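You operate a simulated robot arm through the tools that you are given. There is no shell and no other tool.

The job below is to be done with a simulated two-armed robot. You get a single attempt, and the scene is never put back.

## Task
Open the silver slat mould and fit the 50mm stop block at its yellow clamp end.
Fine: lid on the steel rest.

It is judged by the outcome, as a careful person would: the job done as asked, and still so three seconds after it is handed in. It fails if anything else is knocked over, pushed out of place, dropped, spilled or broken. A push-on lid holds only when it is set on centred and level and pressed home; a screw cap is set on level and turned clockwise until tight.

## Robot
Two 7-joint arms with fingered hands on one trunk that stands fixed in place. Base frame: the origin is at the foot of the trunk, x ahead of it, y to its left, z up; the work surface is at about z = 860. Units: mm, rad, N and s.
The left shoulder is at [70, 172, 1252], the right one opposite. Each reaches about 1156 mm from its shoulder. Payload 5 kg a hand.
Tool frame (each hand has its own): the origin (TCP) lies between the finger pads and is the grasp point; the fingertips stand 43 mm ahead of it; z points along the fingers, y is the line along which they close. The gripper opens to 144 mm; its body begins 50 mm behind the TCP. The gripper is a hand of 5 fingers: y runs from the thumb to the fingers, the wrist lies at [-21, -124, -221] in the tool frame.
Orientation is told as [roll, pitch, yaw] about the base's x, y, z axes, in that order, counted from this pose: with the fingers straight down and the wrist toward the robot, the tool's x, y and z point along [0, 1, 0], [1, 0, 0] and [0, 0, -1] of the base frame.

## Interface
- The arms move only by the tool send_rows. It takes "left_series", "right_series" or both (then of equal length, played together; a hand with none holds still); each is a list that holds one entry, the list of rows, each a list of 6 numbers: the shift along the base's x, y, z in units of 400 mm (1.0 is 400 mm), then the turn, a rotation vector about the base's x, y, z in units of 90 degrees (1.0 is 90 degrees). In form: [[[tx, ty, tz, wx, wy, wz], ...]]. A call has 1 to 20 rows; each row is the pose to reach, as a shift and turn from the pose commanded when the call began. A call with a number of a shift or a turn outside -1 to 1 is refused whole. Each row takes 0.2 s and may step no farther than 50 mm and 0.15 rad from the row before; otherwise, the whole call is refused. Where a pose cannot be reached the arm comes as near as it can. A force on the tool above 50 N (or 10 N above the force at the start of the call, whichever is more), or a blocked arm, ends the call early, and 0.2 s more pass. In this call time passes only in rows, and 0.2 s behind the last. The reply holds the time, the measured pose of the TCP, the force on the tool along the base axes, the opening and the grip force, in the units named above and with some noise, with the torque about the TCP (base axes, N m) and any sound that the robot's microphone picked up.
- Cameras (640 x 400 px; columns grow to the right, rows downward): "scene" is now at [129.1, 36, 1484.8]; the picture's right is [0.42, -0.91, 0.00], its down [-0.53, -0.25, -0.81] and it looks along [0.74, 0.34, -0.58] (base axes); focal length 360 px, centre (320, 200). "left" rides on the left gripper at [-86, -108, -168] in its tool frame; the picture's right is [-0.80, -0.28, 0.53], its down [0.54, -0.73, 0.42] and it looks along [0.27, 0.63, 0.73] (tool axes); focal length 275 px, centre (320, 200). "right" rides on the right gripper at [86, -109, -168] in its tool frame; the picture's right is [-0.80, 0.28, -0.53], its down [-0.54, -0.73, 0.42] and it looks along [-0.27, 0.63, 0.73] (tool axes); focal length 275 px, centre (320, 200). There is no depth. A picture from a camera that has moved, and an enlarged one, comes with that camera's place and axes in the base frame and with its lens.
- get_image(camera): a new picture of that camera. No time passes.
- lift_body(by): slides the trunk up (or, below 0, down) by that many mm; the arms and the scene camera ride with it, the base frame stays. It gives what a move gives, with no picture.
- move_fingers(index, middle, ring, little, thumb_bend, thumb_turn, hand): sets how far each is bent, from 0 (flat) to 1 (curled in); at 0.3 the hand is open as for a grip, at 0.7 the pads meet at the TCP. One left out holds its place. A second passes; each finger stops where it meets its share of the squeeze, and holds until it gets a number again. It is the only way to open and close the hand. It gives what a move gives, with no picture; readings hold the bend of each and the force on index, middle, ring, little, thumb and palm. thumb_turn goes from beside the hand (0) to across from the fingers (1), as for a grip.
- head_to(pan, tilt): turns the head with the scene camera to pan (to the left, within 1.501 rad either way) and tilt (down, from -0.506 to 1.204), counted from straight ahead of the robot. It gives what a move gives.
- close_up(camera, box): a new picture of the part [left, top, right, bottom] of that camera's present view, enlarged. No time passes.
- job_done(): hands the job in; it is judged then, once.

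Places have to be worked out from the pictures, the camera data and where the tool is seen. Open the grippers and draw the arms clear of the work before you hand the job in, unless the task says otherwise.

The tools are called after "Call:" by a JSON object that holds its "fn" and its "kwargs". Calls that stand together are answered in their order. send_rows: Moves the arms, as the interface text tells. Its arguments: {"type":"object","properties":{"left_series":{"type":"array","items":{"type":"array","items":{"type":"array","items":{"type":"number"}}}},"right_series":{"type":"array","items":{"type":"array","items":{"type":"array","items":{"type":"number"}}}}},"required":[]} The other tools are called the same way: lift_body (by) moves the trunk up or down; move_fingers (index, middle, ring, little, thumb_bend, thumb_turn, hand) moves the fingers one by one; head_to (pan, tilt) turns the head that bears the scene camera; get_image (camera) takes a picture; close_up (camera, box) takes an enlarged picture of a part of a camera's view; job_done () hands the job in.

At the start:

```text
clock: 0.0
left_ee_pos: [536.6, 449.4, 1162.2]
left_tool_rot: [0.001, -0.001, -0.002]
left_wrist_force: [0.0, 0.0, 0.3]
left_ft_torque: [0.0, 0.02, 0.02]
left_gripper_width: 143.5
left_finger_force: 0.0
left_shape: jaw
left_bend: [0.3, 0.3, 0.3, 0.3, 0.3, 0.98]
left_finger forces: [0.2, 0.0, 0.0, 0.0, 0.0, 0.0]
right_ee_pos: [864.0, -45.6, 1123.6]
right_tool_rot: [0.001, 0.001, 0.0]
right_wrist_force: [0.5, -0.1, -0.4]
right_ft_torque: [-0.03, -0.02, 0.02]
right_gripper_width: 143.5
right_finger_force: 0.0
right_shape: jaw
right_bend: [0.3, 0.3, 0.3, 0.3, 0.3, 0.98]
right_finger forces: [0.0, 0.1, 0.1, 0.0, 0.1, 0.1]
trunk travel left (down, up): [-350.0, 590.0]
head pan, tilt (commanded): [0.436, 0.623]
```

scene: 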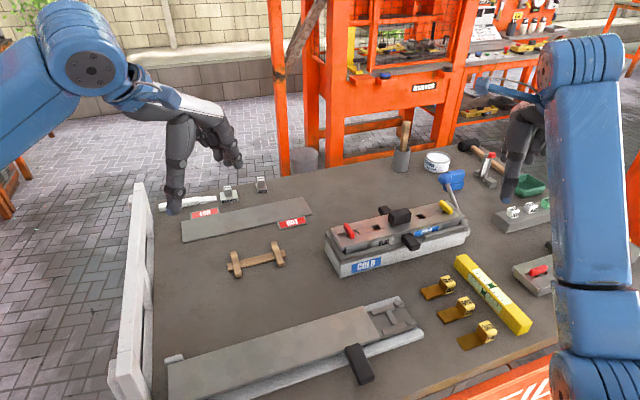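
right: 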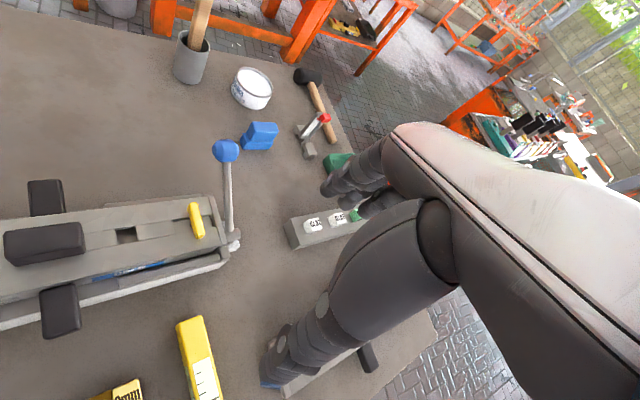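
left: 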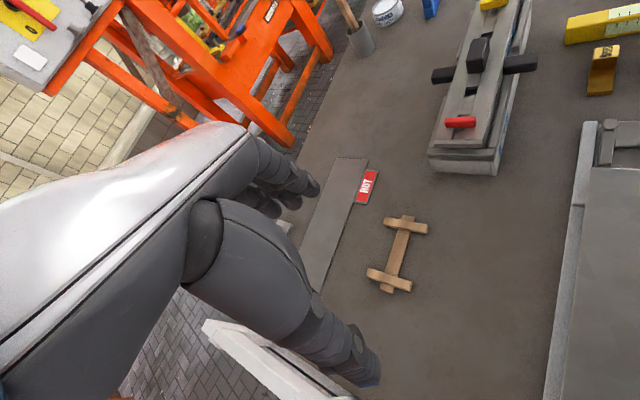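

I start by taking enlarged views of the mould and the surrounding objects to understand the parts.

Call:
{"fn": "close_up", "kwargs": {"camera": "scene", "box": [310, 160, 490, 280]}}

Call:
{"fn": "close_up", "kwargs": {"camera": "scene", "box": [400, 240, 560, 360]}}

Call:
{"fn": "close_up", "kwargs": {"camera": "scene", "box": [150, 160, 330, 290]}}

Call:
{"fn": "close_up", "kwargs": {"camera": "right", "box": [0, 130, 320, 400]}}

Call:
{"fn": "close_up", "kwargs": {"camera": "scene", "box": [150, 280, 440, 400]}}

```text
3.33 times, centred on (400, 220) of scene
camera zoom: at [129.1, 36.0, 1484.8], right [0.42, -0.91, 0.0], down [-0.53, -0.25, -0.81], along [0.74, 0.34, -0.58], focal length 1200 px, centre (53, 133)
```

zoom: 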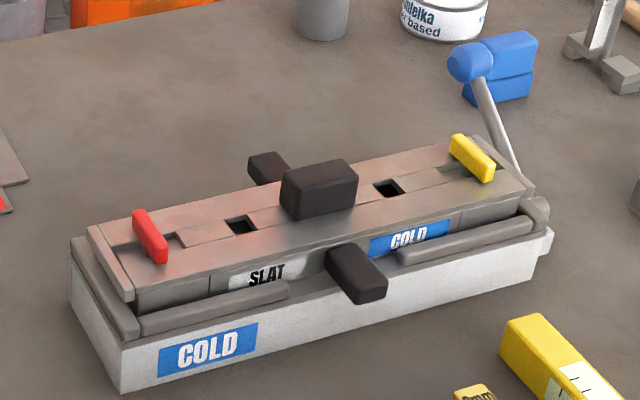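

```text
3.33 times, centred on (480, 300) of scene
camera zoom: at [129.1, 36.0, 1484.8], right [0.42, -0.91, 0.0], down [-0.53, -0.25, -0.81], along [0.74, 0.34, -0.58], focal length 1200 px, centre (-213, -133)
```

zoom: 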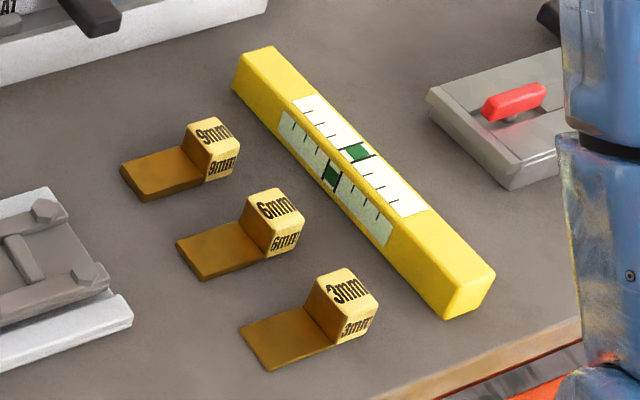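

```text
3.08 times, centred on (240, 225) of scene
camera zoom: at [129.1, 36.0, 1484.8], right [0.42, -0.91, 0.0], down [-0.53, -0.25, -0.81], along [0.74, 0.34, -0.58], focal length 1108 px, centre (566, 123)
```

zoom: 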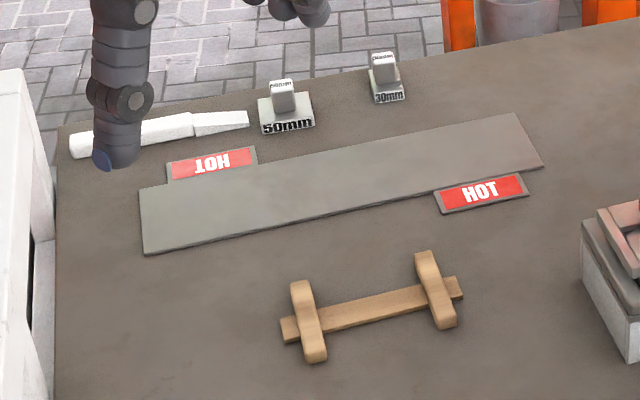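

```text
1.48 times, centred on (160, 265) of right
camera zoom: at [754.3, 40.6, 1292.0], right [0.28, -0.8, 0.53], down [-0.73, -0.54, -0.42], along [0.63, -0.27, -0.73], focal length 408 px, centre (557, 104)
```

zoom: 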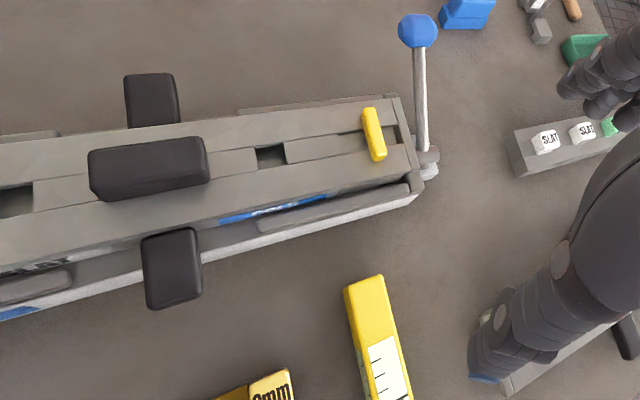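

```text
2.21 times, centred on (295, 340) of scene
camera zoom: at [129.1, 36.0, 1484.8], right [0.42, -0.91, 0.0], down [-0.53, -0.25, -0.81], along [0.74, 0.34, -0.58], focal length 795 px, centre (375, -109)
```

zoom: 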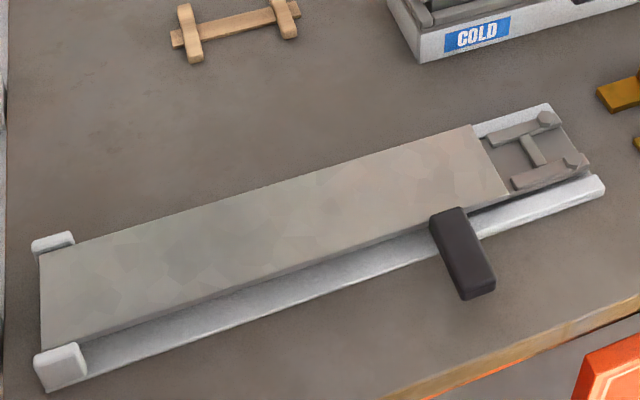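

The mould seems to be the long "SLAT / COLD" piece with red and yellow cross-bars; the 50mm block lies at the far left. I turn the head to see more of the bench before judging.

Call:
{"fn": "head_to", "kwargs": {"pan": 0.0, "tilt": 0.6}}

Call:
{"fn": "get_image", "kwargs": {"camera": "scene"}}

Call:
{"fn": "head_to", "kwargs": {"pan": -0.5, "tilt": 0.6}}

Call:
{"fn": "get_image", "kwargs": {"camera": "scene"}}

Call:
{"fn": "head_to", "kwargs": {"pan": 0.2, "tilt": 1.1}}

Call:
{"fn": "get_image", "kwargs": {"camera": "scene"}}

Call:
{"fn": "head_to", "kwargs": {"pan": 0.7, "tilt": 0.6}}

Call:
{"fn": "get_image", "kwargs": {"camera": "scene"}}

```text
clock: 0.9
left_ee_pos: [536.6, 449.4, 1160.7]
left_tool_rot: [0.0, -0.002, 0.001]
left_wrist_force: [0.5, 0.7, 0.5]
left_ft_torque: [0.01, 0.0, 0.02]
left_gripper_width: 143.4
left_finger_force: 0.0
left_shape: jaw
left_bend: [0.3, 0.3, 0.3, 0.3, 0.3, 0.98]
left_finger forces: [0.0, 0.1, 0.1, 0.0, 0.0, 0.0]
right_ee_pos: [864.1, -46.3, 1121.7]
right_tool_rot: [-0.001, 0.0, -0.001]
right_wrist_force: [-0.5, 0.9, 0.7]
right_ft_torque: [-0.03, -0.01, 0.02]
right_gripper_width: 143.5
right_finger_force: 0.1
right_shape: jaw
right_bend: [0.3, 0.3, 0.3, 0.3, 0.3, 0.98]
right_finger forces: [0.0, 0.0, 0.0, 0.1, 0.1, 0.1]
trunk travel left (down, up): [-350.0, 590.0]
head pan, tilt (commanded): [0.0, 0.6]
```

```text
taken
camera scene: at [138.0, -0.9, 1486.9], right [0.0, -1.0, 0.0], down [-0.57, 0.0, -0.82], along [0.82, 0.0, -0.57], focal length 360 px, centre (320, 200)
```

scene: 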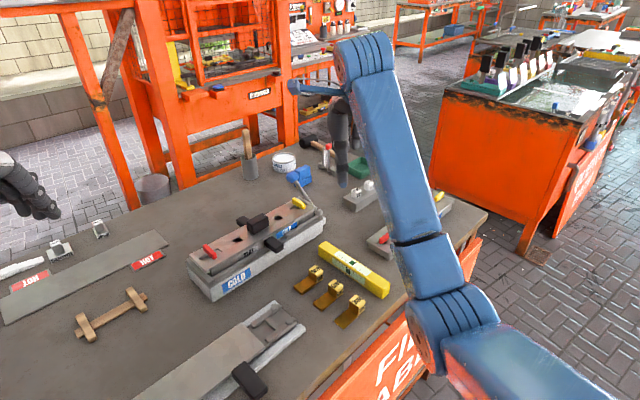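

```text
clock: 1.8
left_ee_pos: [535.8, 449.8, 1160.3]
left_tool_rot: [-0.002, 0.0, -0.001]
left_wrist_force: [0.7, 1.1, -0.1]
left_ft_torque: [0.01, 0.02, -0.05]
left_gripper_width: 143.6
left_finger_force: 0.0
left_shape: jaw
left_bend: [0.3, 0.3, 0.3, 0.3, 0.3, 0.98]
left_finger forces: [0.0, 0.0, 0.0, 0.1, 0.0, 0.1]
right_ee_pos: [863.1, -45.8, 1123.6]
right_tool_rot: [0.001, 0.0, 0.0]
right_wrist_force: [-0.3, -0.3, -0.3]
right_ft_torque: [0.01, -0.02, -0.01]
right_gripper_width: 143.5
right_finger_force: 0.0
right_shape: jaw
right_bend: [0.3, 0.3, 0.3, 0.3, 0.3, 0.98]
right_finger forces: [0.1, 0.1, 0.0, 0.0, 0.0, 0.1]
trunk travel left (down, up): [-350.0, 590.0]
head pan, tilt (commanded): [-0.499, 0.6]
```

```text
taken
camera scene: at [127.3, -43.2, 1486.9], right [-0.48, -0.88, 0.0], down [-0.5, 0.27, -0.82], along [0.72, -0.39, -0.57], focal length 360 px, centre (320, 200)
```

scene: 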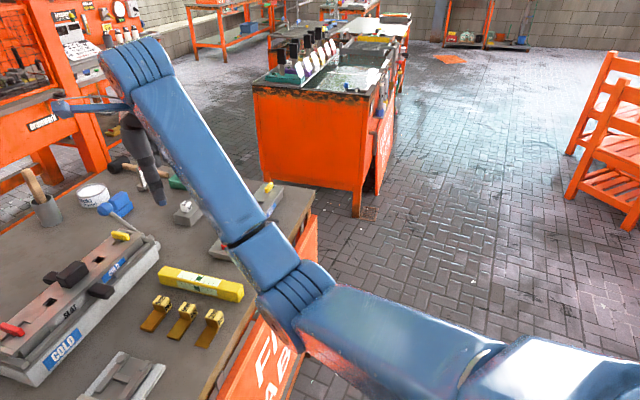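

```text
clock: 2.9
left_ee_pos: [536.2, 450.9, 1161.2]
left_tool_rot: [-0.001, 0.0, 0.001]
left_wrist_force: [-0.9, -1.4, 0.4]
left_ft_torque: [-0.01, 0.01, -0.04]
left_gripper_width: 143.8
left_finger_force: 0.1
left_shape: jaw
left_bend: [0.3, 0.3, 0.3, 0.3, 0.3, 0.98]
left_finger forces: [0.0, 0.0, 0.1, 0.0, 0.0, 0.0]
right_ee_pos: [863.8, -46.2, 1122.9]
right_tool_rot: [-0.001, -0.001, 0.003]
right_wrist_force: [0.3, -0.4, 0.1]
right_ft_torque: [-0.01, -0.01, 0.0]
right_gripper_width: 143.6
right_finger_force: 0.0
right_shape: jaw
right_bend: [0.3, 0.3, 0.3, 0.3, 0.3, 0.98]
right_finger forces: [0.0, 0.1, 0.0, 0.0, 0.0, 0.0]
trunk travel left (down, up): [-350.0, 590.0]
head pan, tilt (commanded): [0.201, 1.1]
```

```text
taken
camera scene: at [111.6, 11.5, 1448.3], right [0.2, -0.98, 0.0], down [-0.87, -0.18, -0.45], along [0.45, 0.09, -0.89], focal length 360 px, centre (320, 200)
```

scene: 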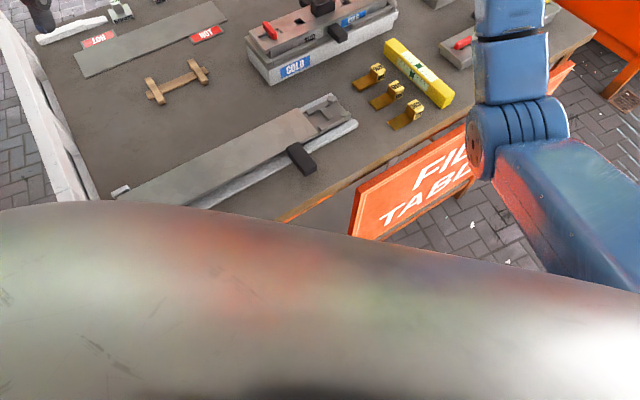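

```text
clock: 3.8
left_ee_pos: [536.3, 450.7, 1162.0]
left_tool_rot: [-0.001, 0.001, -0.002]
left_wrist_force: [0.3, -0.5, 0.5]
left_ft_torque: [0.05, -0.01, 0.0]
left_gripper_width: 143.8
left_finger_force: 0.0
left_shape: jaw
left_bend: [0.3, 0.3, 0.3, 0.3, 0.3, 0.98]
left_finger forces: [0.0, 0.1, 0.2, 0.0, 0.0, 0.0]
right_ee_pos: [863.4, -47.0, 1123.6]
right_tool_rot: [-0.001, 0.0, 0.001]
right_wrist_force: [0.9, -0.1, 0.5]
right_ft_torque: [-0.01, 0.0, 0.02]
right_gripper_width: 143.6
right_finger_force: 0.0
right_shape: jaw
right_bend: [0.3, 0.3, 0.3, 0.3, 0.3, 0.98]
right_finger forces: [0.0, 0.0, 0.0, 0.0, 0.0, 0.0]
trunk travel left (down, up): [-350.0, 590.0]
head pan, tilt (commanded): [0.7, 0.6]
```

```text
taken
camera scene: at [117.3, 55.8, 1486.8], right [0.64, -0.77, 0.0], down [-0.43, -0.36, -0.82], along [0.63, 0.53, -0.57], focal length 360 px, centre (320, 200)
```

scene: 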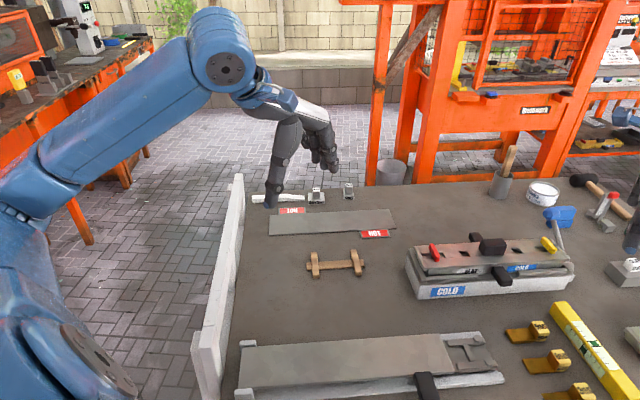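

The mould lies about centre [829,139], its long axis at roughly -43°, with the yellow end toward [930,10]. I'll raise the right hand's camera to look at the mould from nearer, moving it high above everything.

Call:
{"fn": "send_rows", "kwargs": {"right_series": [[[-0.08, 0.05, 0.0, 0, 0, 0], [-0.16, 0.12, 0.0, 0, 0, 0], [-0.22, 0.2, 0.0, 0, 0, 0], [-0.25, 0.27, 0.0, 0, 0, 0]]]}}

Call:
{"fn": "get_image", "kwargs": {"camera": "right"}}

Call:
{"fn": "head_to", "kwargs": {"pan": 0.15, "tilt": 0.75}}

Call:
{"fn": "get_image", "kwargs": {"camera": "scene"}}

```text
clock: 4.8
left_ee_pos: [535.8, 451.4, 1160.9]
left_tool_rot: [-0.003, 0.001, -0.001]
left_wrist_force: [0.3, 0.5, 0.2]
left_ft_torque: [-0.03, -0.01, -0.01]
left_gripper_width: 143.6
left_finger_force: 0.1
left_shape: jaw
left_bend: [0.3, 0.3, 0.3, 0.3, 0.3, 0.98]
left_finger forces: [0.0, 0.0, 0.0, 0.0, 0.0, 0.1]
right_ee_pos: [764.3, 60.3, 1123.8]
right_tool_rot: [0.0, 0.001, 0.001]
right_wrist_force: [-1.1, 0.0, -0.5]
right_ft_torque: [-0.02, 0.0, 0.0]
right_gripper_width: 143.9
right_finger_force: 0.0
right_shape: jaw
right_bend: [0.3, 0.3, 0.3, 0.3, 0.3, 0.98]
right_finger forces: [0.0, 0.1, 0.0, 0.0, 0.1, 0.0]
trunk travel left (down, up): [-350.0, 590.0]
head pan, tilt (commanded): [0.7, 0.6]
```

```text
taken
camera right: at [654.9, 149.4, 1292.9], right [0.28, -0.8, 0.54], down [-0.73, -0.54, -0.42], along [0.63, -0.27, -0.73], focal length 275 px, centre (320, 200)
```

right: 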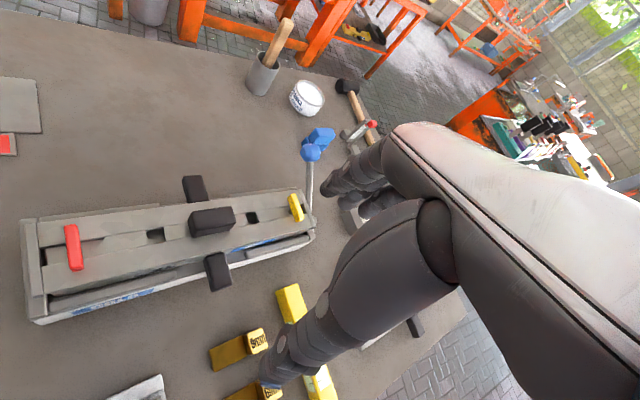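

```text
clock: 5.8
left_ee_pos: [537.7, 449.3, 1162.1]
left_tool_rot: [0.0, -0.002, -0.001]
left_wrist_force: [-0.2, 0.4, -0.3]
left_ft_torque: [-0.03, -0.03, -0.01]
left_gripper_width: 143.1
left_finger_force: 0.0
left_shape: jaw
left_bend: [0.3, 0.3, 0.3, 0.3, 0.3, 0.98]
left_finger forces: [0.0, 0.0, 0.1, 0.1, 0.0, 0.0]
right_ee_pos: [764.8, 60.5, 1123.2]
right_tool_rot: [-0.001, 0.0, 0.0]
right_wrist_force: [0.7, 0.1, 0.0]
right_ft_torque: [-0.05, 0.02, 0.0]
right_gripper_width: 143.7
right_finger_force: 0.1
right_shape: jaw
right_bend: [0.3, 0.3, 0.3, 0.3, 0.3, 0.98]
right_finger forces: [0.1, 0.1, 0.0, 0.1, 0.0, 0.0]
trunk travel left (down, up): [-350.0, 590.0]
head pan, tilt (commanded): [0.15, 0.75]
```

```text
taken
camera scene: at [131.4, 11.8, 1474.0], right [0.15, -0.99, 0.0], down [-0.67, -0.1, -0.73], along [0.72, 0.11, -0.68], focal length 360 px, centre (320, 200)
```

scene: 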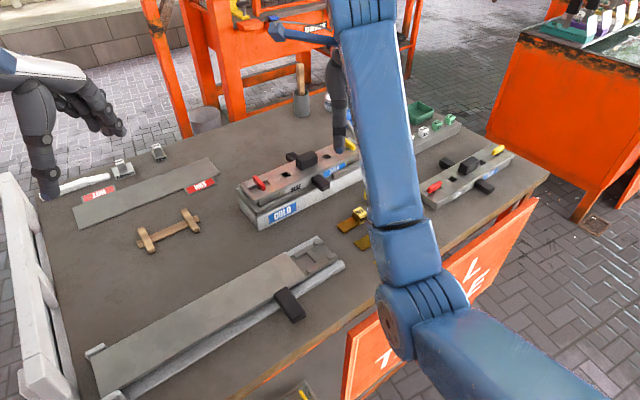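

There is a second, smaller mould on the right side with red and yellow bars. I zoom in on it and on both moulds to compare labels and colours.

Call:
{"fn": "close_up", "kwargs": {"camera": "scene", "box": [400, 90, 560, 220]}}

Call:
{"fn": "close_up", "kwargs": {"camera": "scene", "box": [225, 130, 375, 240]}}

Call:
{"fn": "close_up", "kwargs": {"camera": "scene", "box": [250, 225, 360, 335]}}

Call:
{"fn": "close_up", "kwargs": {"camera": "right", "box": [10, 130, 340, 340]}}

Call:
{"fn": "close_up", "kwargs": {"camera": "scene", "box": [30, 140, 230, 260]}}

```text
3.08 times, centred on (480, 155) of scene
camera zoom: at [131.4, 11.8, 1474.0], right [0.15, -0.99, 0.0], down [-0.67, -0.1, -0.73], along [0.72, 0.11, -0.68], focal length 1108 px, centre (-172, 338)
```

zoom: 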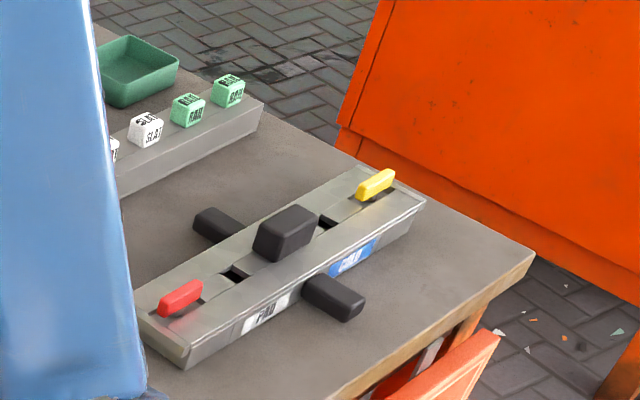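

```text
3.64 times, centred on (300, 185) of scene
camera zoom: at [131.4, 11.8, 1474.0], right [0.15, -0.99, 0.0], down [-0.67, -0.1, -0.73], along [0.72, 0.11, -0.68], focal length 1309 px, centre (393, 254)
```

zoom: 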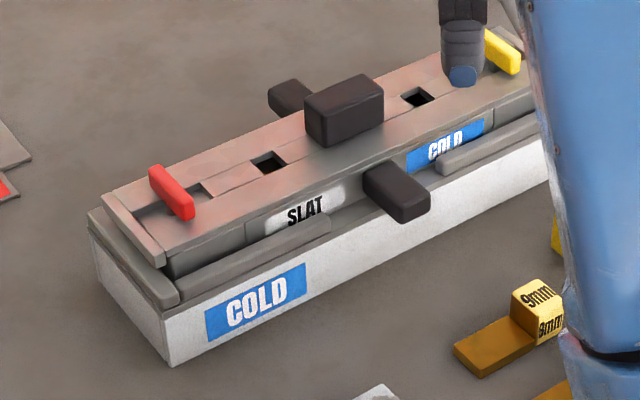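

```text
3.64 times, centred on (305, 280) of scene
camera zoom: at [131.4, 11.8, 1474.0], right [0.15, -0.99, 0.0], down [-0.67, -0.1, -0.73], along [0.72, 0.11, -0.68], focal length 1309 px, centre (374, -91)
```

zoom: 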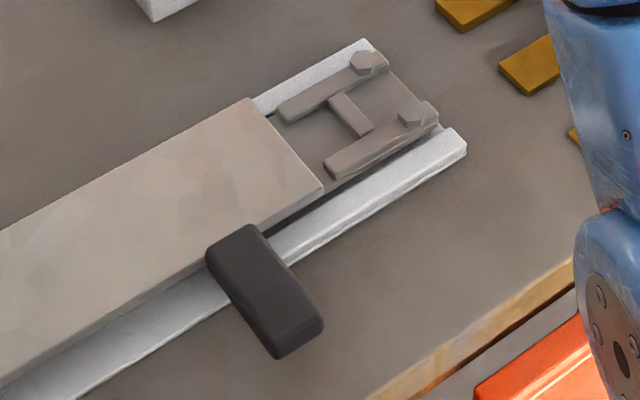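

```text
1.90 times, centred on (175, 235) of right
camera zoom: at [655.8, 147.9, 1292.6], right [0.28, -0.8, 0.53], down [-0.73, -0.54, -0.42], along [0.63, -0.27, -0.73], focal length 524 px, centre (596, 133)
```

zoom: 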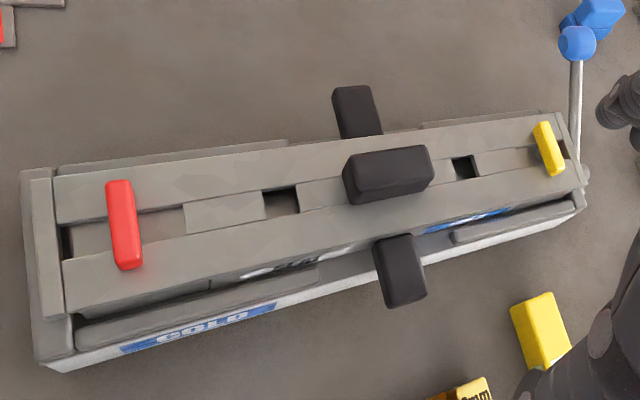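

```text
3.20 times, centred on (130, 200) of scene
camera zoom: at [131.4, 11.8, 1474.0], right [0.15, -0.99, 0.0], down [-0.67, -0.1, -0.73], along [0.72, 0.11, -0.68], focal length 1152 px, centre (928, 200)
```

zoom: 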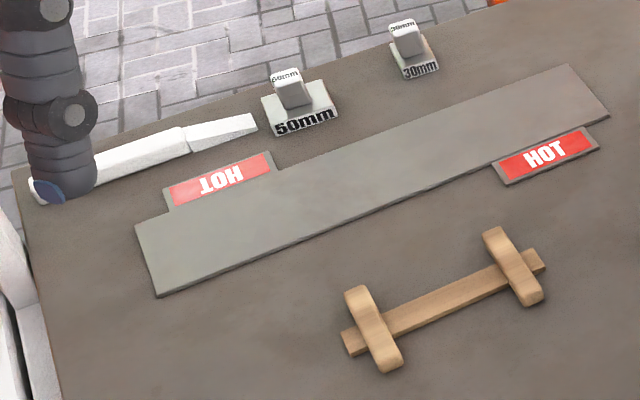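

The left long mould is labelled SLAT, the right one PAD. I go nearer with the right wrist camera to study the clamps at both ends of the SLAT lid.

Call:
{"fn": "send_rows", "kwargs": {"right_series": [[[0.05, -0.06, -0.08, 0, 0, 0], [0.1, -0.1, -0.16, 0, 0, 0], [0.1, -0.1, -0.25, 0, 0, 0]]]}}

Call:
{"fn": "get_image", "kwargs": {"camera": "right"}}

Call:
{"fn": "close_up", "kwargs": {"camera": "right", "box": [60, 100, 360, 290]}}

```text
clock: 6.6
left_ee_pos: [537.3, 450.9, 1160.9]
left_tool_rot: [-0.001, 0.0, 0.002]
left_wrist_force: [-0.5, 0.7, 0.2]
left_ft_torque: [0.02, -0.02, 0.0]
left_gripper_width: 143.5
left_finger_force: 0.1
left_shape: jaw
left_bend: [0.3, 0.3, 0.3, 0.3, 0.3, 0.98]
left_finger forces: [0.0, 0.0, 0.0, 0.0, 0.0, 0.0]
right_ee_pos: [804.6, 20.9, 1023.7]
right_tool_rot: [0.0, -0.002, 0.002]
right_wrist_force: [-0.1, 0.6, 0.0]
right_ft_torque: [0.0, 0.02, 0.02]
right_gripper_width: 143.8
right_finger_force: 0.0
right_shape: jaw
right_bend: [0.3, 0.3, 0.3, 0.3, 0.3, 0.98]
right_finger forces: [0.1, 0.0, 0.0, 0.1, 0.1, 0.0]
trunk travel left (down, up): [-350.0, 590.0]
head pan, tilt (commanded): [0.15, 0.75]
```

```text
taken
camera right: at [695.8, 108.0, 1192.5], right [0.28, -0.8, 0.53], down [-0.72, -0.54, -0.42], along [0.63, -0.27, -0.73], focal length 275 px, centre (320, 200)
```

right: 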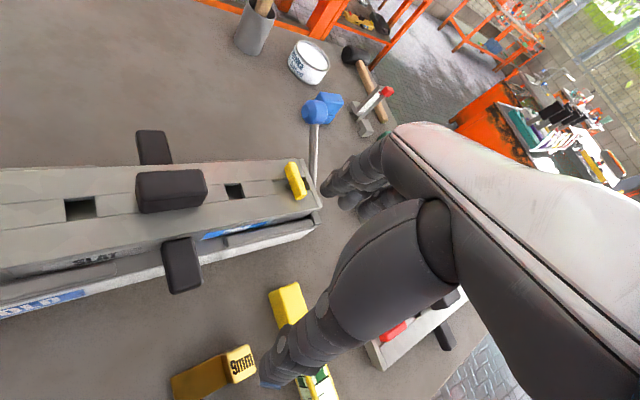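

```text
2.11 times, centred on (210, 195) of right
camera zoom: at [695.8, 108.0, 1192.5], right [0.28, -0.8, 0.53], down [-0.72, -0.54, -0.42], along [0.63, -0.27, -0.73], focal length 580 px, centre (552, 210)
```

zoom: 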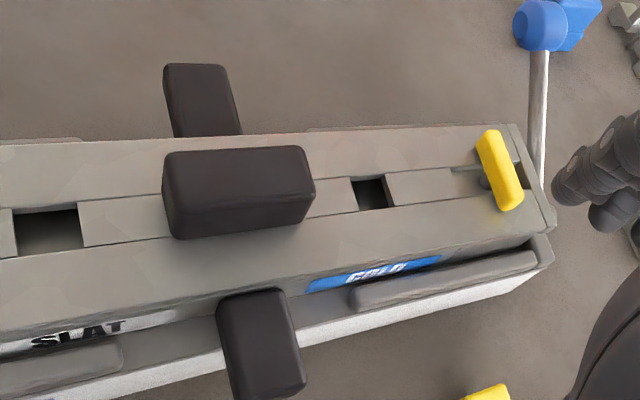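

The bars look like turn-clamps: set crosswise on the SLAT mould, lengthwise on the PAD one. I zoom in hard on each clamp, the lever and the tray end.

Call:
{"fn": "close_up", "kwargs": {"camera": "right", "box": [260, 140, 340, 200]}}

Call:
{"fn": "close_up", "kwargs": {"camera": "right", "box": [250, 150, 340, 260]}}

Call:
{"fn": "head_to", "kwargs": {"pan": 0.3, "tilt": 0.6}}

Call:
{"fn": "get_image", "kwargs": {"camera": "scene"}}

```text
6.67 times, centred on (300, 170) of right
camera zoom: at [695.8, 108.0, 1192.5], right [0.28, -0.8, 0.53], down [-0.72, -0.54, -0.42], along [0.63, -0.27, -0.73], focal length 1835 px, centre (453, 400)
```

zoom: 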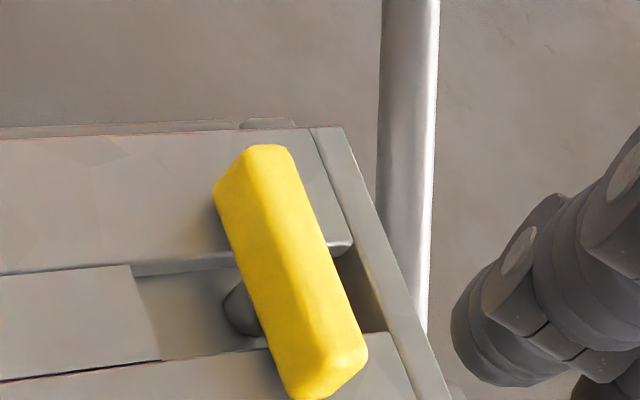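

```text
3.64 times, centred on (295, 205) of right
camera zoom: at [695.8, 108.0, 1192.5], right [0.28, -0.8, 0.53], down [-0.72, -0.54, -0.42], along [0.63, -0.27, -0.73], focal length 1001 px, centre (411, 182)
```

zoom: 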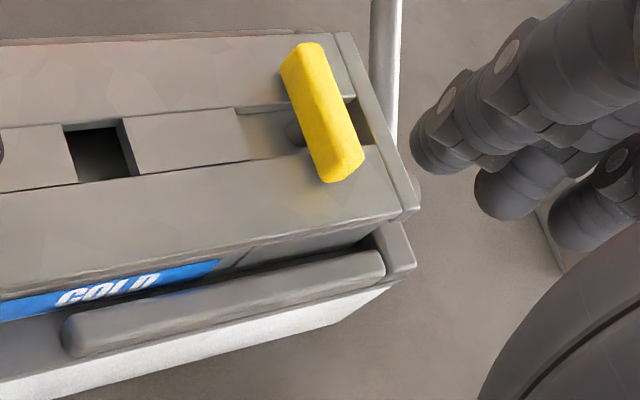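

```text
clock: 7.3
left_ee_pos: [535.5, 451.1, 1162.7]
left_tool_rot: [0.001, 0.001, 0.002]
left_wrist_force: [0.3, 0.2, -0.3]
left_ft_torque: [-0.03, -0.02, -0.02]
left_gripper_width: 143.6
left_finger_force: 0.0
left_shape: jaw
left_bend: [0.3, 0.3, 0.3, 0.3, 0.3, 0.98]
left_finger forces: [0.0, 0.2, 0.1, 0.0, 0.0, 0.0]
right_ee_pos: [805.0, 20.4, 1022.9]
right_tool_rot: [0.001, 0.0, 0.001]
right_wrist_force: [0.4, -0.3, 0.5]
right_ft_torque: [0.02, 0.01, -0.02]
right_gripper_width: 143.7
right_finger_force: 0.0
right_shape: jaw
right_bend: [0.3, 0.3, 0.3, 0.3, 0.3, 0.98]
right_finger forces: [0.0, 0.0, 0.1, 0.1, 0.0, 0.0]
trunk travel left (down, up): [-350.0, 590.0]
head pan, tilt (commanded): [0.3, 0.6]
```

```text
taken
camera scene: at [134.0, 25.0, 1486.8], right [0.3, -0.96, 0.0], down [-0.54, -0.17, -0.82], along [0.79, 0.24, -0.57], focal length 360 px, centre (320, 200)
```

scene: 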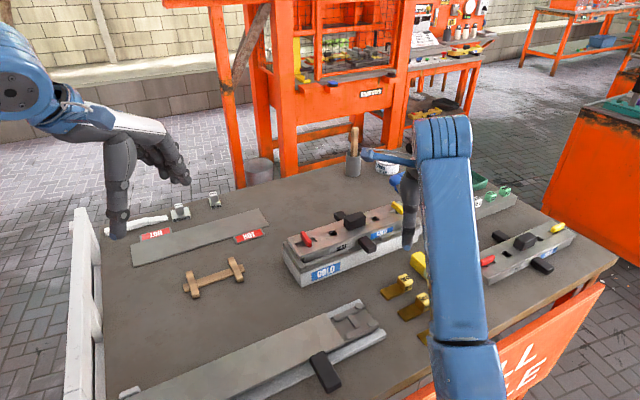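

I zoom in on the PAD mould's clamps (lengthwise) to compare, and on the slat mould again.

Call:
{"fn": "close_up", "kwargs": {"camera": "scene", "box": [470, 210, 590, 290]}}

Call:
{"fn": "close_up", "kwargs": {"camera": "scene", "box": [280, 190, 420, 290]}}

Call:
{"fn": "close_up", "kwargs": {"camera": "scene", "box": [160, 185, 240, 235]}}

Call:
{"fn": "close_up", "kwargs": {"camera": "left", "box": [400, 0, 560, 190]}}

```text
5.00 times, centred on (530, 250) of scene
camera zoom: at [134.0, 25.0, 1486.8], right [0.3, -0.96, 0.0], down [-0.54, -0.17, -0.82], along [0.79, 0.24, -0.57], focal length 1800 px, centre (-730, -50)
```

zoom: 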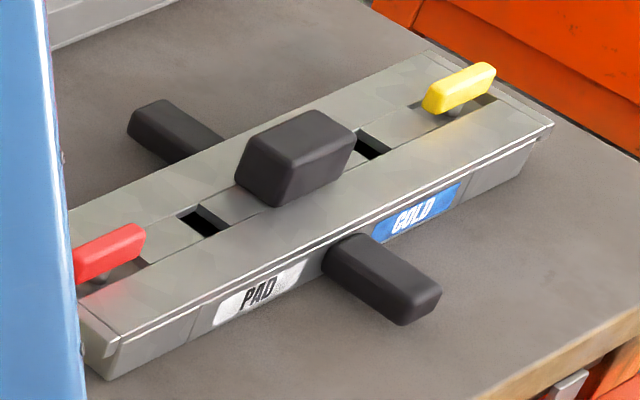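

```text
4.00 times, centred on (350, 240) of scene
camera zoom: at [134.0, 25.0, 1486.8], right [0.3, -0.96, 0.0], down [-0.54, -0.17, -0.82], along [0.79, 0.24, -0.57], focal length 1440 px, centre (200, 40)
```

zoom: 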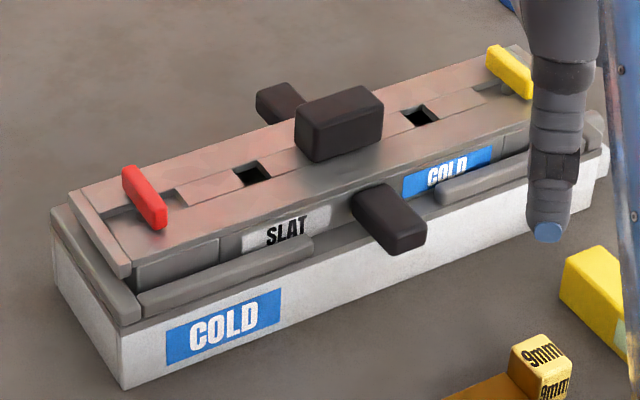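

```text
8.00 times, centred on (200, 210) of scene
camera zoom: at [134.0, 25.0, 1486.8], right [0.3, -0.96, 0.0], down [-0.54, -0.17, -0.82], along [0.79, 0.24, -0.57], focal length 2880 px, centre (1280, 120)
```

zoom: 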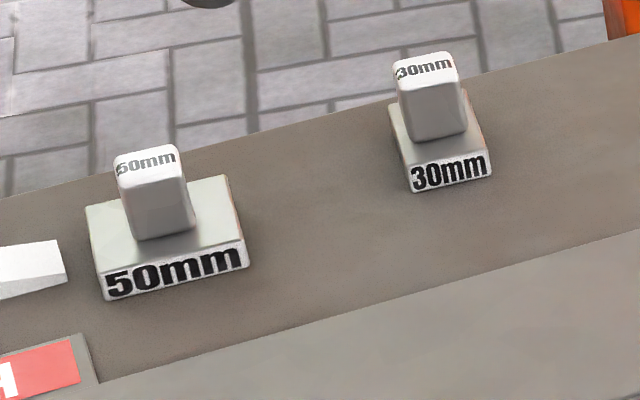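

```text
2.11 times, centred on (480, 95) of left
camera zoom: at [428.7, 363.9, 1329.2], right [-0.28, -0.8, -0.53], down [-0.73, 0.54, -0.42], along [0.63, 0.27, -0.73], focal length 580 px, centre (-17, 421)
```

zoom: 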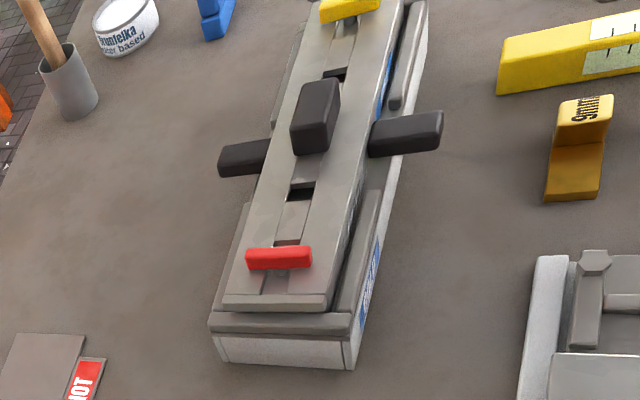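

Confirmed: SLAT's bars lie crosswise (locked) while PAD's lie lengthwise in the slots, so both bars must be turned 90°. Before touching anything I test the hand's closing in free air to see where the fingertips go relative to the TCP.

Call:
{"fn": "send_rows", "kwargs": {"right_series": [[[-0.1, -0.05, 0.05, 0, 0, 0], [-0.2, -0.1, 0.12, 0, 0, 0], [-0.3, -0.1, 0.2, 0, 0, 0], [-0.4, -0.1, 0.25, 0, 0, 0]]]}}

Call:
{"fn": "move_fingers", "kwargs": {"hand": "right", "index": 0.65, "middle": 0.65, "ring": 0.65, "little": 0.65, "thumb_bend": 0.65, "thumb_turn": 1.0}}

Call:
{"fn": "get_image", "kwargs": {"camera": "right"}}

Call:
{"fn": "get_image", "kwargs": {"camera": "scene"}}

```text
refused: row 2 steps farther than a row can; nothing moved
```

```text
clock: 8.3
left_ee_pos: [535.8, 451.4, 1161.3]
left_tool_rot: [0.002, 0.0, 0.0]
left_wrist_force: [0.9, -0.3, -0.8]
left_ft_torque: [-0.03, -0.02, -0.01]
left_gripper_width: 143.7
left_finger_force: 0.1
left_shape: jaw
left_bend: [0.3, 0.3, 0.3, 0.3, 0.3, 0.98]
left_finger forces: [0.0, 0.0, 0.1, 0.0, 0.1, 0.1]
right_ee_pos: [805.7, 21.0, 1023.2]
right_tool_rot: [0.001, 0.0, -0.002]
right_wrist_force: [0.2, 0.1, 0.7]
right_ft_torque: [0.01, -0.02, -0.01]
right_gripper_width: 25.4
right_finger_force: 0.2
right_shape: fingers
right_bend: [0.65, 0.65, 0.65, 0.65, 0.65, 1.0]
right_finger forces: [0.1, 0.1, 0.0, 0.1, 0.0, 0.0]
trunk travel left (down, up): [-350.0, 590.0]
head pan, tilt (commanded): [0.3, 0.6]
```

```text
taken
camera right: at [695.7, 107.7, 1192.1], right [0.28, -0.8, 0.53], down [-0.73, -0.54, -0.42], along [0.63, -0.27, -0.73], focal length 275 px, centre (320, 200)
```

right: 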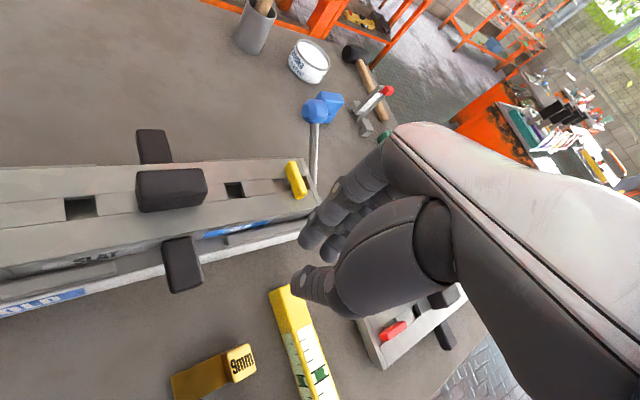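

```text
taken
camera scene: at [134.0, 25.1, 1486.9], right [0.3, -0.96, 0.0], down [-0.54, -0.17, -0.82], along [0.79, 0.24, -0.57], focal length 360 px, centre (320, 200)
```

scene: 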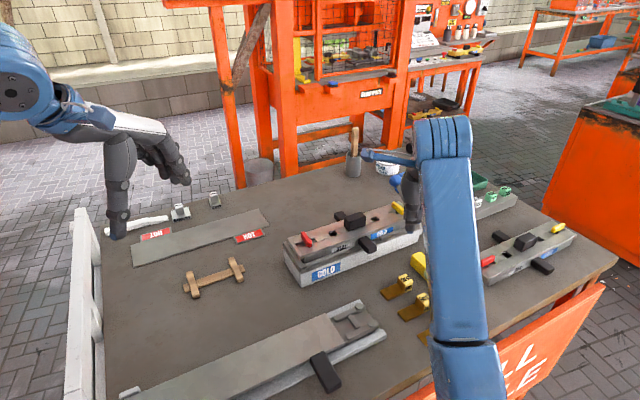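

At 0.65 bend the opening is 25 mm. I do the same with the left hand and turn the head to it for a sideways view of the fingertip position relative to the TCP.

Call:
{"fn": "move_fingers", "kwargs": {"hand": "left", "index": 0.65, "middle": 0.65, "ring": 0.65, "little": 0.65, "thumb_bend": 0.65, "thumb_turn": 1.0}}

Call:
{"fn": "head_to", "kwargs": {"pan": 0.75, "tilt": 0.5}}

Call:
{"fn": "get_image", "kwargs": {"camera": "scene"}}

Call:
{"fn": "get_image", "kwargs": {"camera": "left"}}

```text
clock: 9.3
left_ee_pos: [535.6, 450.2, 1160.8]
left_tool_rot: [0.0, 0.0, -0.001]
left_wrist_force: [0.3, -1.0, 0.3]
left_ft_torque: [0.02, -0.01, 0.0]
left_gripper_width: 25.3
left_finger_force: 0.1
left_shape: fingers
left_bend: [0.65, 0.65, 0.65, 0.65, 0.65, 1.0]
left_finger forces: [0.0, 0.0, 0.0, 0.0, 0.0, 0.0]
right_ee_pos: [804.7, 21.8, 1023.0]
right_tool_rot: [0.001, 0.001, 0.0]
right_wrist_force: [-1.4, -0.2, -0.7]
right_ft_torque: [0.02, 0.0, 0.01]
right_gripper_width: 25.4
right_finger_force: 0.0
right_shape: fingers
right_bend: [0.65, 0.65, 0.65, 0.65, 0.65, 1.0]
right_finger forces: [0.0, 0.1, 0.0, 0.1, 0.0, 0.0]
trunk travel left (down, up): [-350.0, 590.0]
head pan, tilt (commanded): [0.3, 0.6]
```

```text
clock: 10.2
left_ee_pos: [537.1, 451.4, 1160.9]
left_tool_rot: [0.001, 0.001, -0.001]
left_wrist_force: [0.4, 0.7, -0.5]
left_ft_torque: [0.01, 0.03, -0.06]
left_gripper_width: 25.4
left_finger_force: 0.3
left_shape: fingers
left_bend: [0.65, 0.65, 0.65, 0.65, 0.65, 1.0]
left_finger forces: [0.1, 0.1, 0.0, 0.0, 0.0, 0.0]
right_ee_pos: [805.7, 21.6, 1023.1]
right_tool_rot: [0.0, 0.001, 0.001]
right_wrist_force: [0.6, -0.4, -0.2]
right_ft_torque: [0.0, -0.01, 0.02]
right_gripper_width: 25.3
right_finger_force: 0.0
right_shape: fingers
right_bend: [0.65, 0.65, 0.65, 0.65, 0.65, 1.0]
right_finger forces: [0.0, 0.0, 0.1, 0.1, 0.0, 0.1]
trunk travel left (down, up): [-350.0, 590.0]
head pan, tilt (commanded): [0.75, 0.499]
```

```text
taken
camera scene: at [116.2, 61.0, 1495.9], right [0.68, -0.73, 0.0], down [-0.35, -0.33, -0.88], along [0.64, 0.6, -0.48], focal length 360 px, centre (320, 200)
```

scene: 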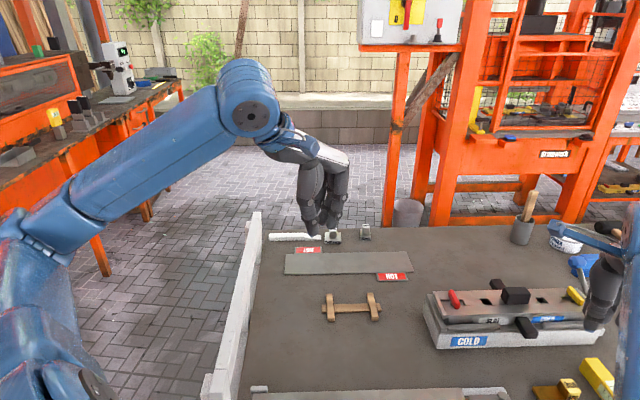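

```text
taken
camera left: at [428.7, 364.0, 1329.2], right [-0.28, -0.8, -0.53], down [-0.73, 0.54, -0.42], along [0.63, 0.27, -0.73], focal length 275 px, centre (320, 200)
```

left: 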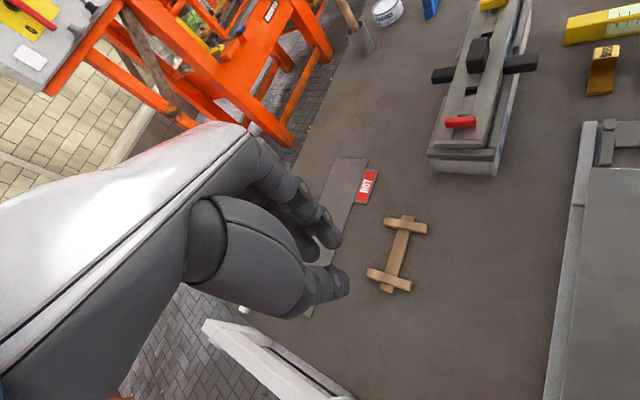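

Call:
{"fn": "close_up", "kwargs": {"camera": "scene", "box": [270, 140, 370, 250]}}

Call:
{"fn": "close_up", "kwargs": {"camera": "left", "box": [220, 150, 380, 330]}}

```text
3.64 times, centred on (320, 195) of scene
camera zoom: at [116.2, 61.0, 1495.9], right [0.68, -0.73, 0.0], down [-0.35, -0.33, -0.88], along [0.64, 0.6, -0.48], focal length 1309 px, centre (320, 218)
```

zoom: 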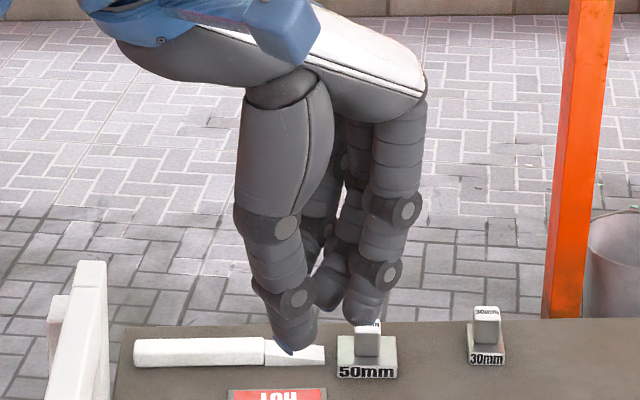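

```text
2.22 times, centred on (300, 240) of left
camera zoom: at [428.7, 364.0, 1329.2], right [-0.28, -0.8, -0.53], down [-0.73, 0.54, -0.42], along [0.63, 0.27, -0.73], focal length 612 px, centre (364, 111)
```

zoom: 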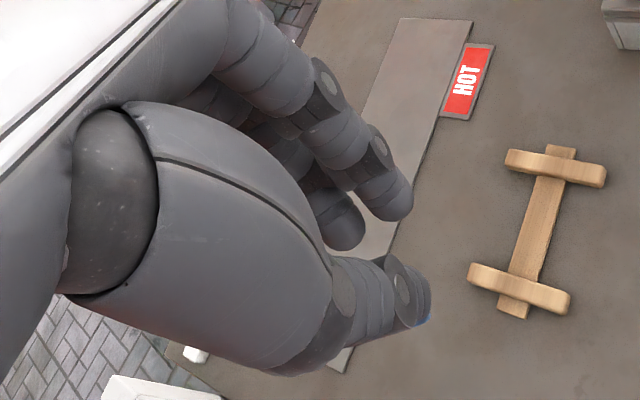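

The thumb tip reaches about 47 mm and the fingertips about 31 mm below the TCP at this bend. I'll withdraw the right arm to the side and turn the left hand to yaw -45° (the grasp direction for the bars) to view its fingertips side-on.

Call:
{"fn": "send_rows", "kwargs": {"right_series": [[[0, 0, 0.12, 0, 0, 0], [0, -0.05, 0.23, 0, 0, 0], [-0.05, -0.16, 0.25, 0, 0, 0], [-0.1, -0.27, 0.25, 0, 0, 0], [-0.15, -0.38, 0.25, 0, 0, 0], [-0.2, -0.49, 0.25, 0, 0, 0], [-0.25, -0.6, 0.25, 0, 0, 0]]], "left_series": [[[0, 0, 0, 0, 0, -0.08], [0, 0, 0, 0, 0, -0.16], [0, 0, 0, 0, 0, -0.24], [0, 0, 0, 0, 0, -0.32], [0, 0, 0, 0, 0, -0.4], [0, 0, 0, 0, 0, -0.48], [0, 0, 0, 0, 0, -0.5]]]}}

Call:
{"fn": "get_image", "kwargs": {"camera": "scene"}}

Call:
{"fn": "close_up", "kwargs": {"camera": "scene", "box": [270, 140, 370, 250]}}

```text
clock: 12.0
left_ee_pos: [536.1, 450.6, 1161.9]
left_tool_rot: [0.001, 0.0, -0.787]
left_wrist_force: [0.6, -0.3, 0.0]
left_ft_torque: [0.0, -0.02, -0.02]
left_gripper_width: 25.3
left_finger_force: 0.0
left_shape: fingers
left_bend: [0.65, 0.65, 0.65, 0.65, 0.65, 1.0]
left_finger forces: [0.0, 0.0, 0.1, 0.0, 0.0, 0.0]
right_ee_pos: [724.8, -268.0, 1094.7]
right_tool_rot: [-0.068, -0.007, -0.056]
right_wrist_force: [0.1, 0.2, 0.4]
right_ft_torque: [-0.01, -0.01, -0.02]
right_gripper_width: 24.8
right_finger_force: 0.1
right_shape: fingers
right_bend: [0.65, 0.65, 0.65, 0.65, 0.65, 1.0]
right_finger forces: [0.1, 0.1, 0.0, 0.1, 0.0, 0.0]
right hand out of reach, approached as far as the arm can: row 5, 6, 7
trunk travel left (down, up): [-350.0, 590.0]
head pan, tilt (commanded): [0.75, 0.499]
stopped in row 7 (right hand): the arm was blocked; the commanded pose is now the measured one
```

```text
taken
camera scene: at [116.4, 61.4, 1495.9], right [0.68, -0.73, 0.0], down [-0.35, -0.33, -0.88], along [0.64, 0.6, -0.48], focal length 360 px, centre (320, 200)
```

scene: 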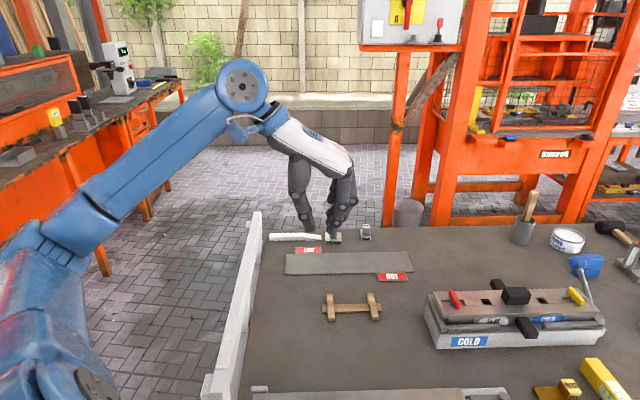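

```text
3.64 times, centred on (320, 195) of scene
camera zoom: at [116.4, 61.4, 1495.9], right [0.68, -0.73, 0.0], down [-0.35, -0.33, -0.88], along [0.64, 0.6, -0.48], focal length 1309 px, centre (320, 218)
```

zoom: 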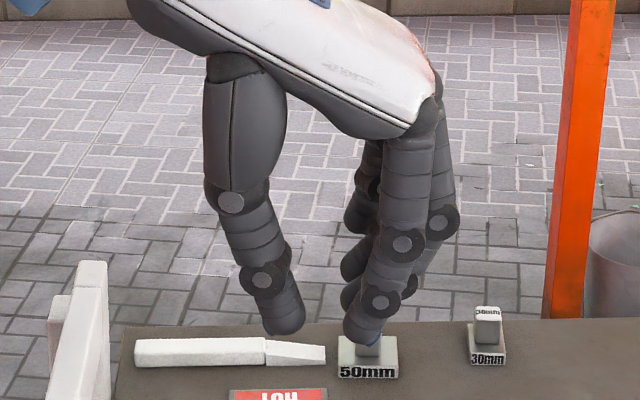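

Side view shows thumb tip ≈44 mm and index tip ≈33 mm below the TCP. I try less finger bend and more thumb bend so that the tips meet at equal height.

Call:
{"fn": "move_fingers", "kwargs": {"hand": "left", "index": 0.55, "middle": 0.55, "ring": 1.0, "little": 1.0, "thumb_bend": 0.75}}

Call:
{"fn": "close_up", "kwargs": {"camera": "scene", "box": [270, 140, 370, 250]}}

Call:
{"fn": "get_image", "kwargs": {"camera": "left"}}

```text
clock: 13.0
left_ee_pos: [536.0, 451.6, 1161.8]
left_tool_rot: [-0.001, -0.001, -0.788]
left_wrist_force: [-0.2, 0.8, 0.1]
left_ft_torque: [0.06, 0.01, 0.0]
left_gripper_width: 21.6
left_finger_force: 0.0
left_shape: fingers
left_bend: [0.55, 0.55, 1.0, 1.0, 0.75, 1.0]
left_finger forces: [0.1, 0.0, 0.0, 0.0, 0.0, 0.0]
right_ee_pos: [723.6, -267.1, 1093.7]
right_tool_rot: [-0.069, -0.007, -0.053]
right_wrist_force: [-0.2, 0.1, -0.5]
right_ft_torque: [-0.04, -0.01, 0.04]
right_gripper_width: 25.0
right_finger_force: 0.2
right_shape: fingers
right_bend: [0.65, 0.65, 0.65, 0.65, 0.65, 1.0]
right_finger forces: [0.0, 0.0, 0.0, 0.0, 0.0, 0.0]
trunk travel left (down, up): [-350.0, 590.0]
head pan, tilt (commanded): [0.75, 0.499]
```

```text
3.64 times, centred on (320, 195) of scene
camera zoom: at [116.2, 61.1, 1495.9], right [0.68, -0.73, 0.0], down [-0.35, -0.33, -0.88], along [0.64, 0.6, -0.48], focal length 1309 px, centre (320, 218)
```

zoom: 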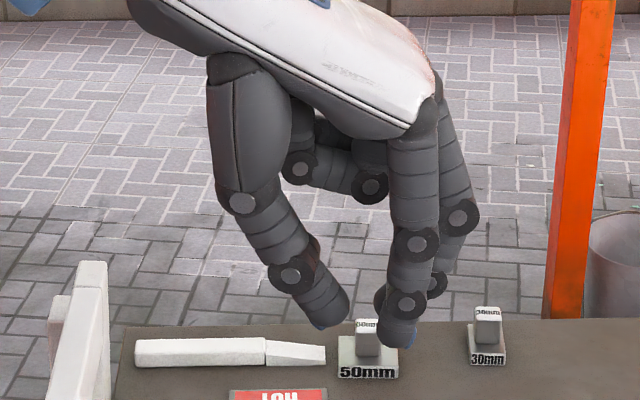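

```text
taken
camera left: at [399.0, 466.2, 1329.1], right [-0.76, -0.36, -0.53], down [-0.13, 0.9, -0.42], along [0.63, -0.25, -0.73], focal length 275 px, centre (320, 200)
```

left: 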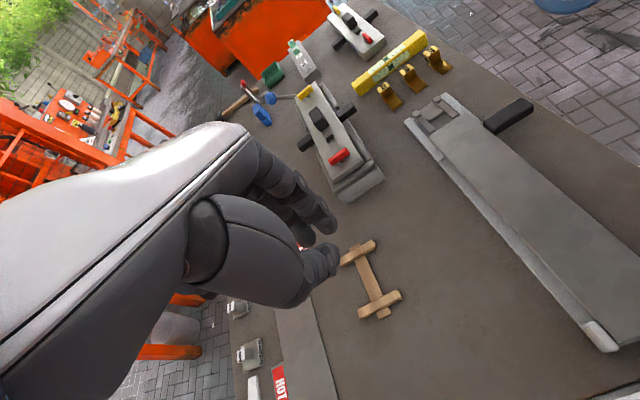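

Call:
{"fn": "move_fingers", "kwargs": {"hand": "left", "index": 0.45, "middle": 0.45, "thumb_bend": 0.85}}

Call:
{"fn": "close_up", "kwargs": {"camera": "scene", "box": [270, 140, 370, 250]}}

Call:
{"fn": "close_up", "kwargs": {"camera": "left", "box": [220, 130, 380, 330]}}

```text
clock: 14.0
left_ee_pos: [534.1, 450.8, 1161.8]
left_tool_rot: [0.0, -0.001, -0.789]
left_wrist_force: [-0.8, 0.8, -1.1]
left_ft_torque: [-0.02, 0.01, -0.01]
left_gripper_width: 23.4
left_finger_force: 0.2
left_shape: fingers
left_bend: [0.45, 0.45, 1.0, 1.0, 0.85, 1.0]
left_finger forces: [0.0, 0.1, 0.0, 0.0, 0.0, 0.0]
right_ee_pos: [724.0, -266.6, 1093.6]
right_tool_rot: [-0.068, -0.006, -0.055]
right_wrist_force: [0.7, 0.0, 0.2]
right_ft_torque: [-0.01, -0.03, 0.03]
right_gripper_width: 25.2
right_finger_force: 0.1
right_shape: fingers
right_bend: [0.65, 0.65, 0.65, 0.65, 0.65, 1.0]
right_finger forces: [0.0, 0.0, 0.1, 0.0, 0.0, 0.1]
trunk travel left (down, up): [-350.0, 590.0]
head pan, tilt (commanded): [0.75, 0.499]
```

```text
3.64 times, centred on (320, 195) of scene
camera zoom: at [116.1, 61.0, 1496.0], right [0.68, -0.73, 0.0], down [-0.35, -0.33, -0.88], along [0.64, 0.6, -0.48], focal length 1309 px, centre (320, 218)
```

zoom: 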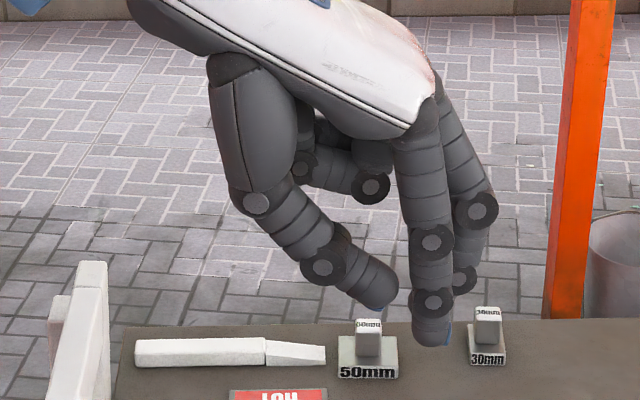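

```text
2.00 times, centred on (300, 230) of left
camera zoom: at [399.0, 466.2, 1329.1], right [-0.76, -0.36, -0.53], down [-0.13, 0.9, -0.42], along [0.63, -0.25, -0.73], focal length 551 px, centre (360, 140)
```

zoom: 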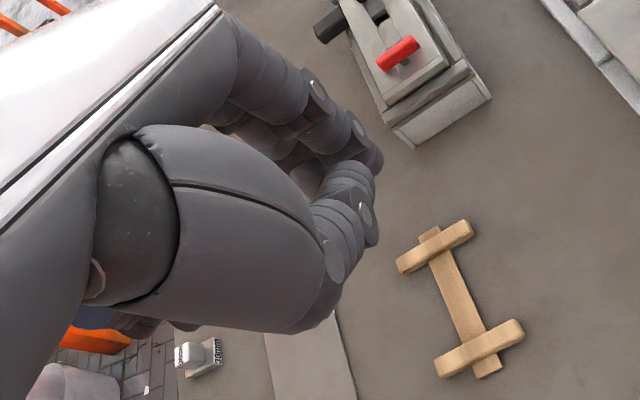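

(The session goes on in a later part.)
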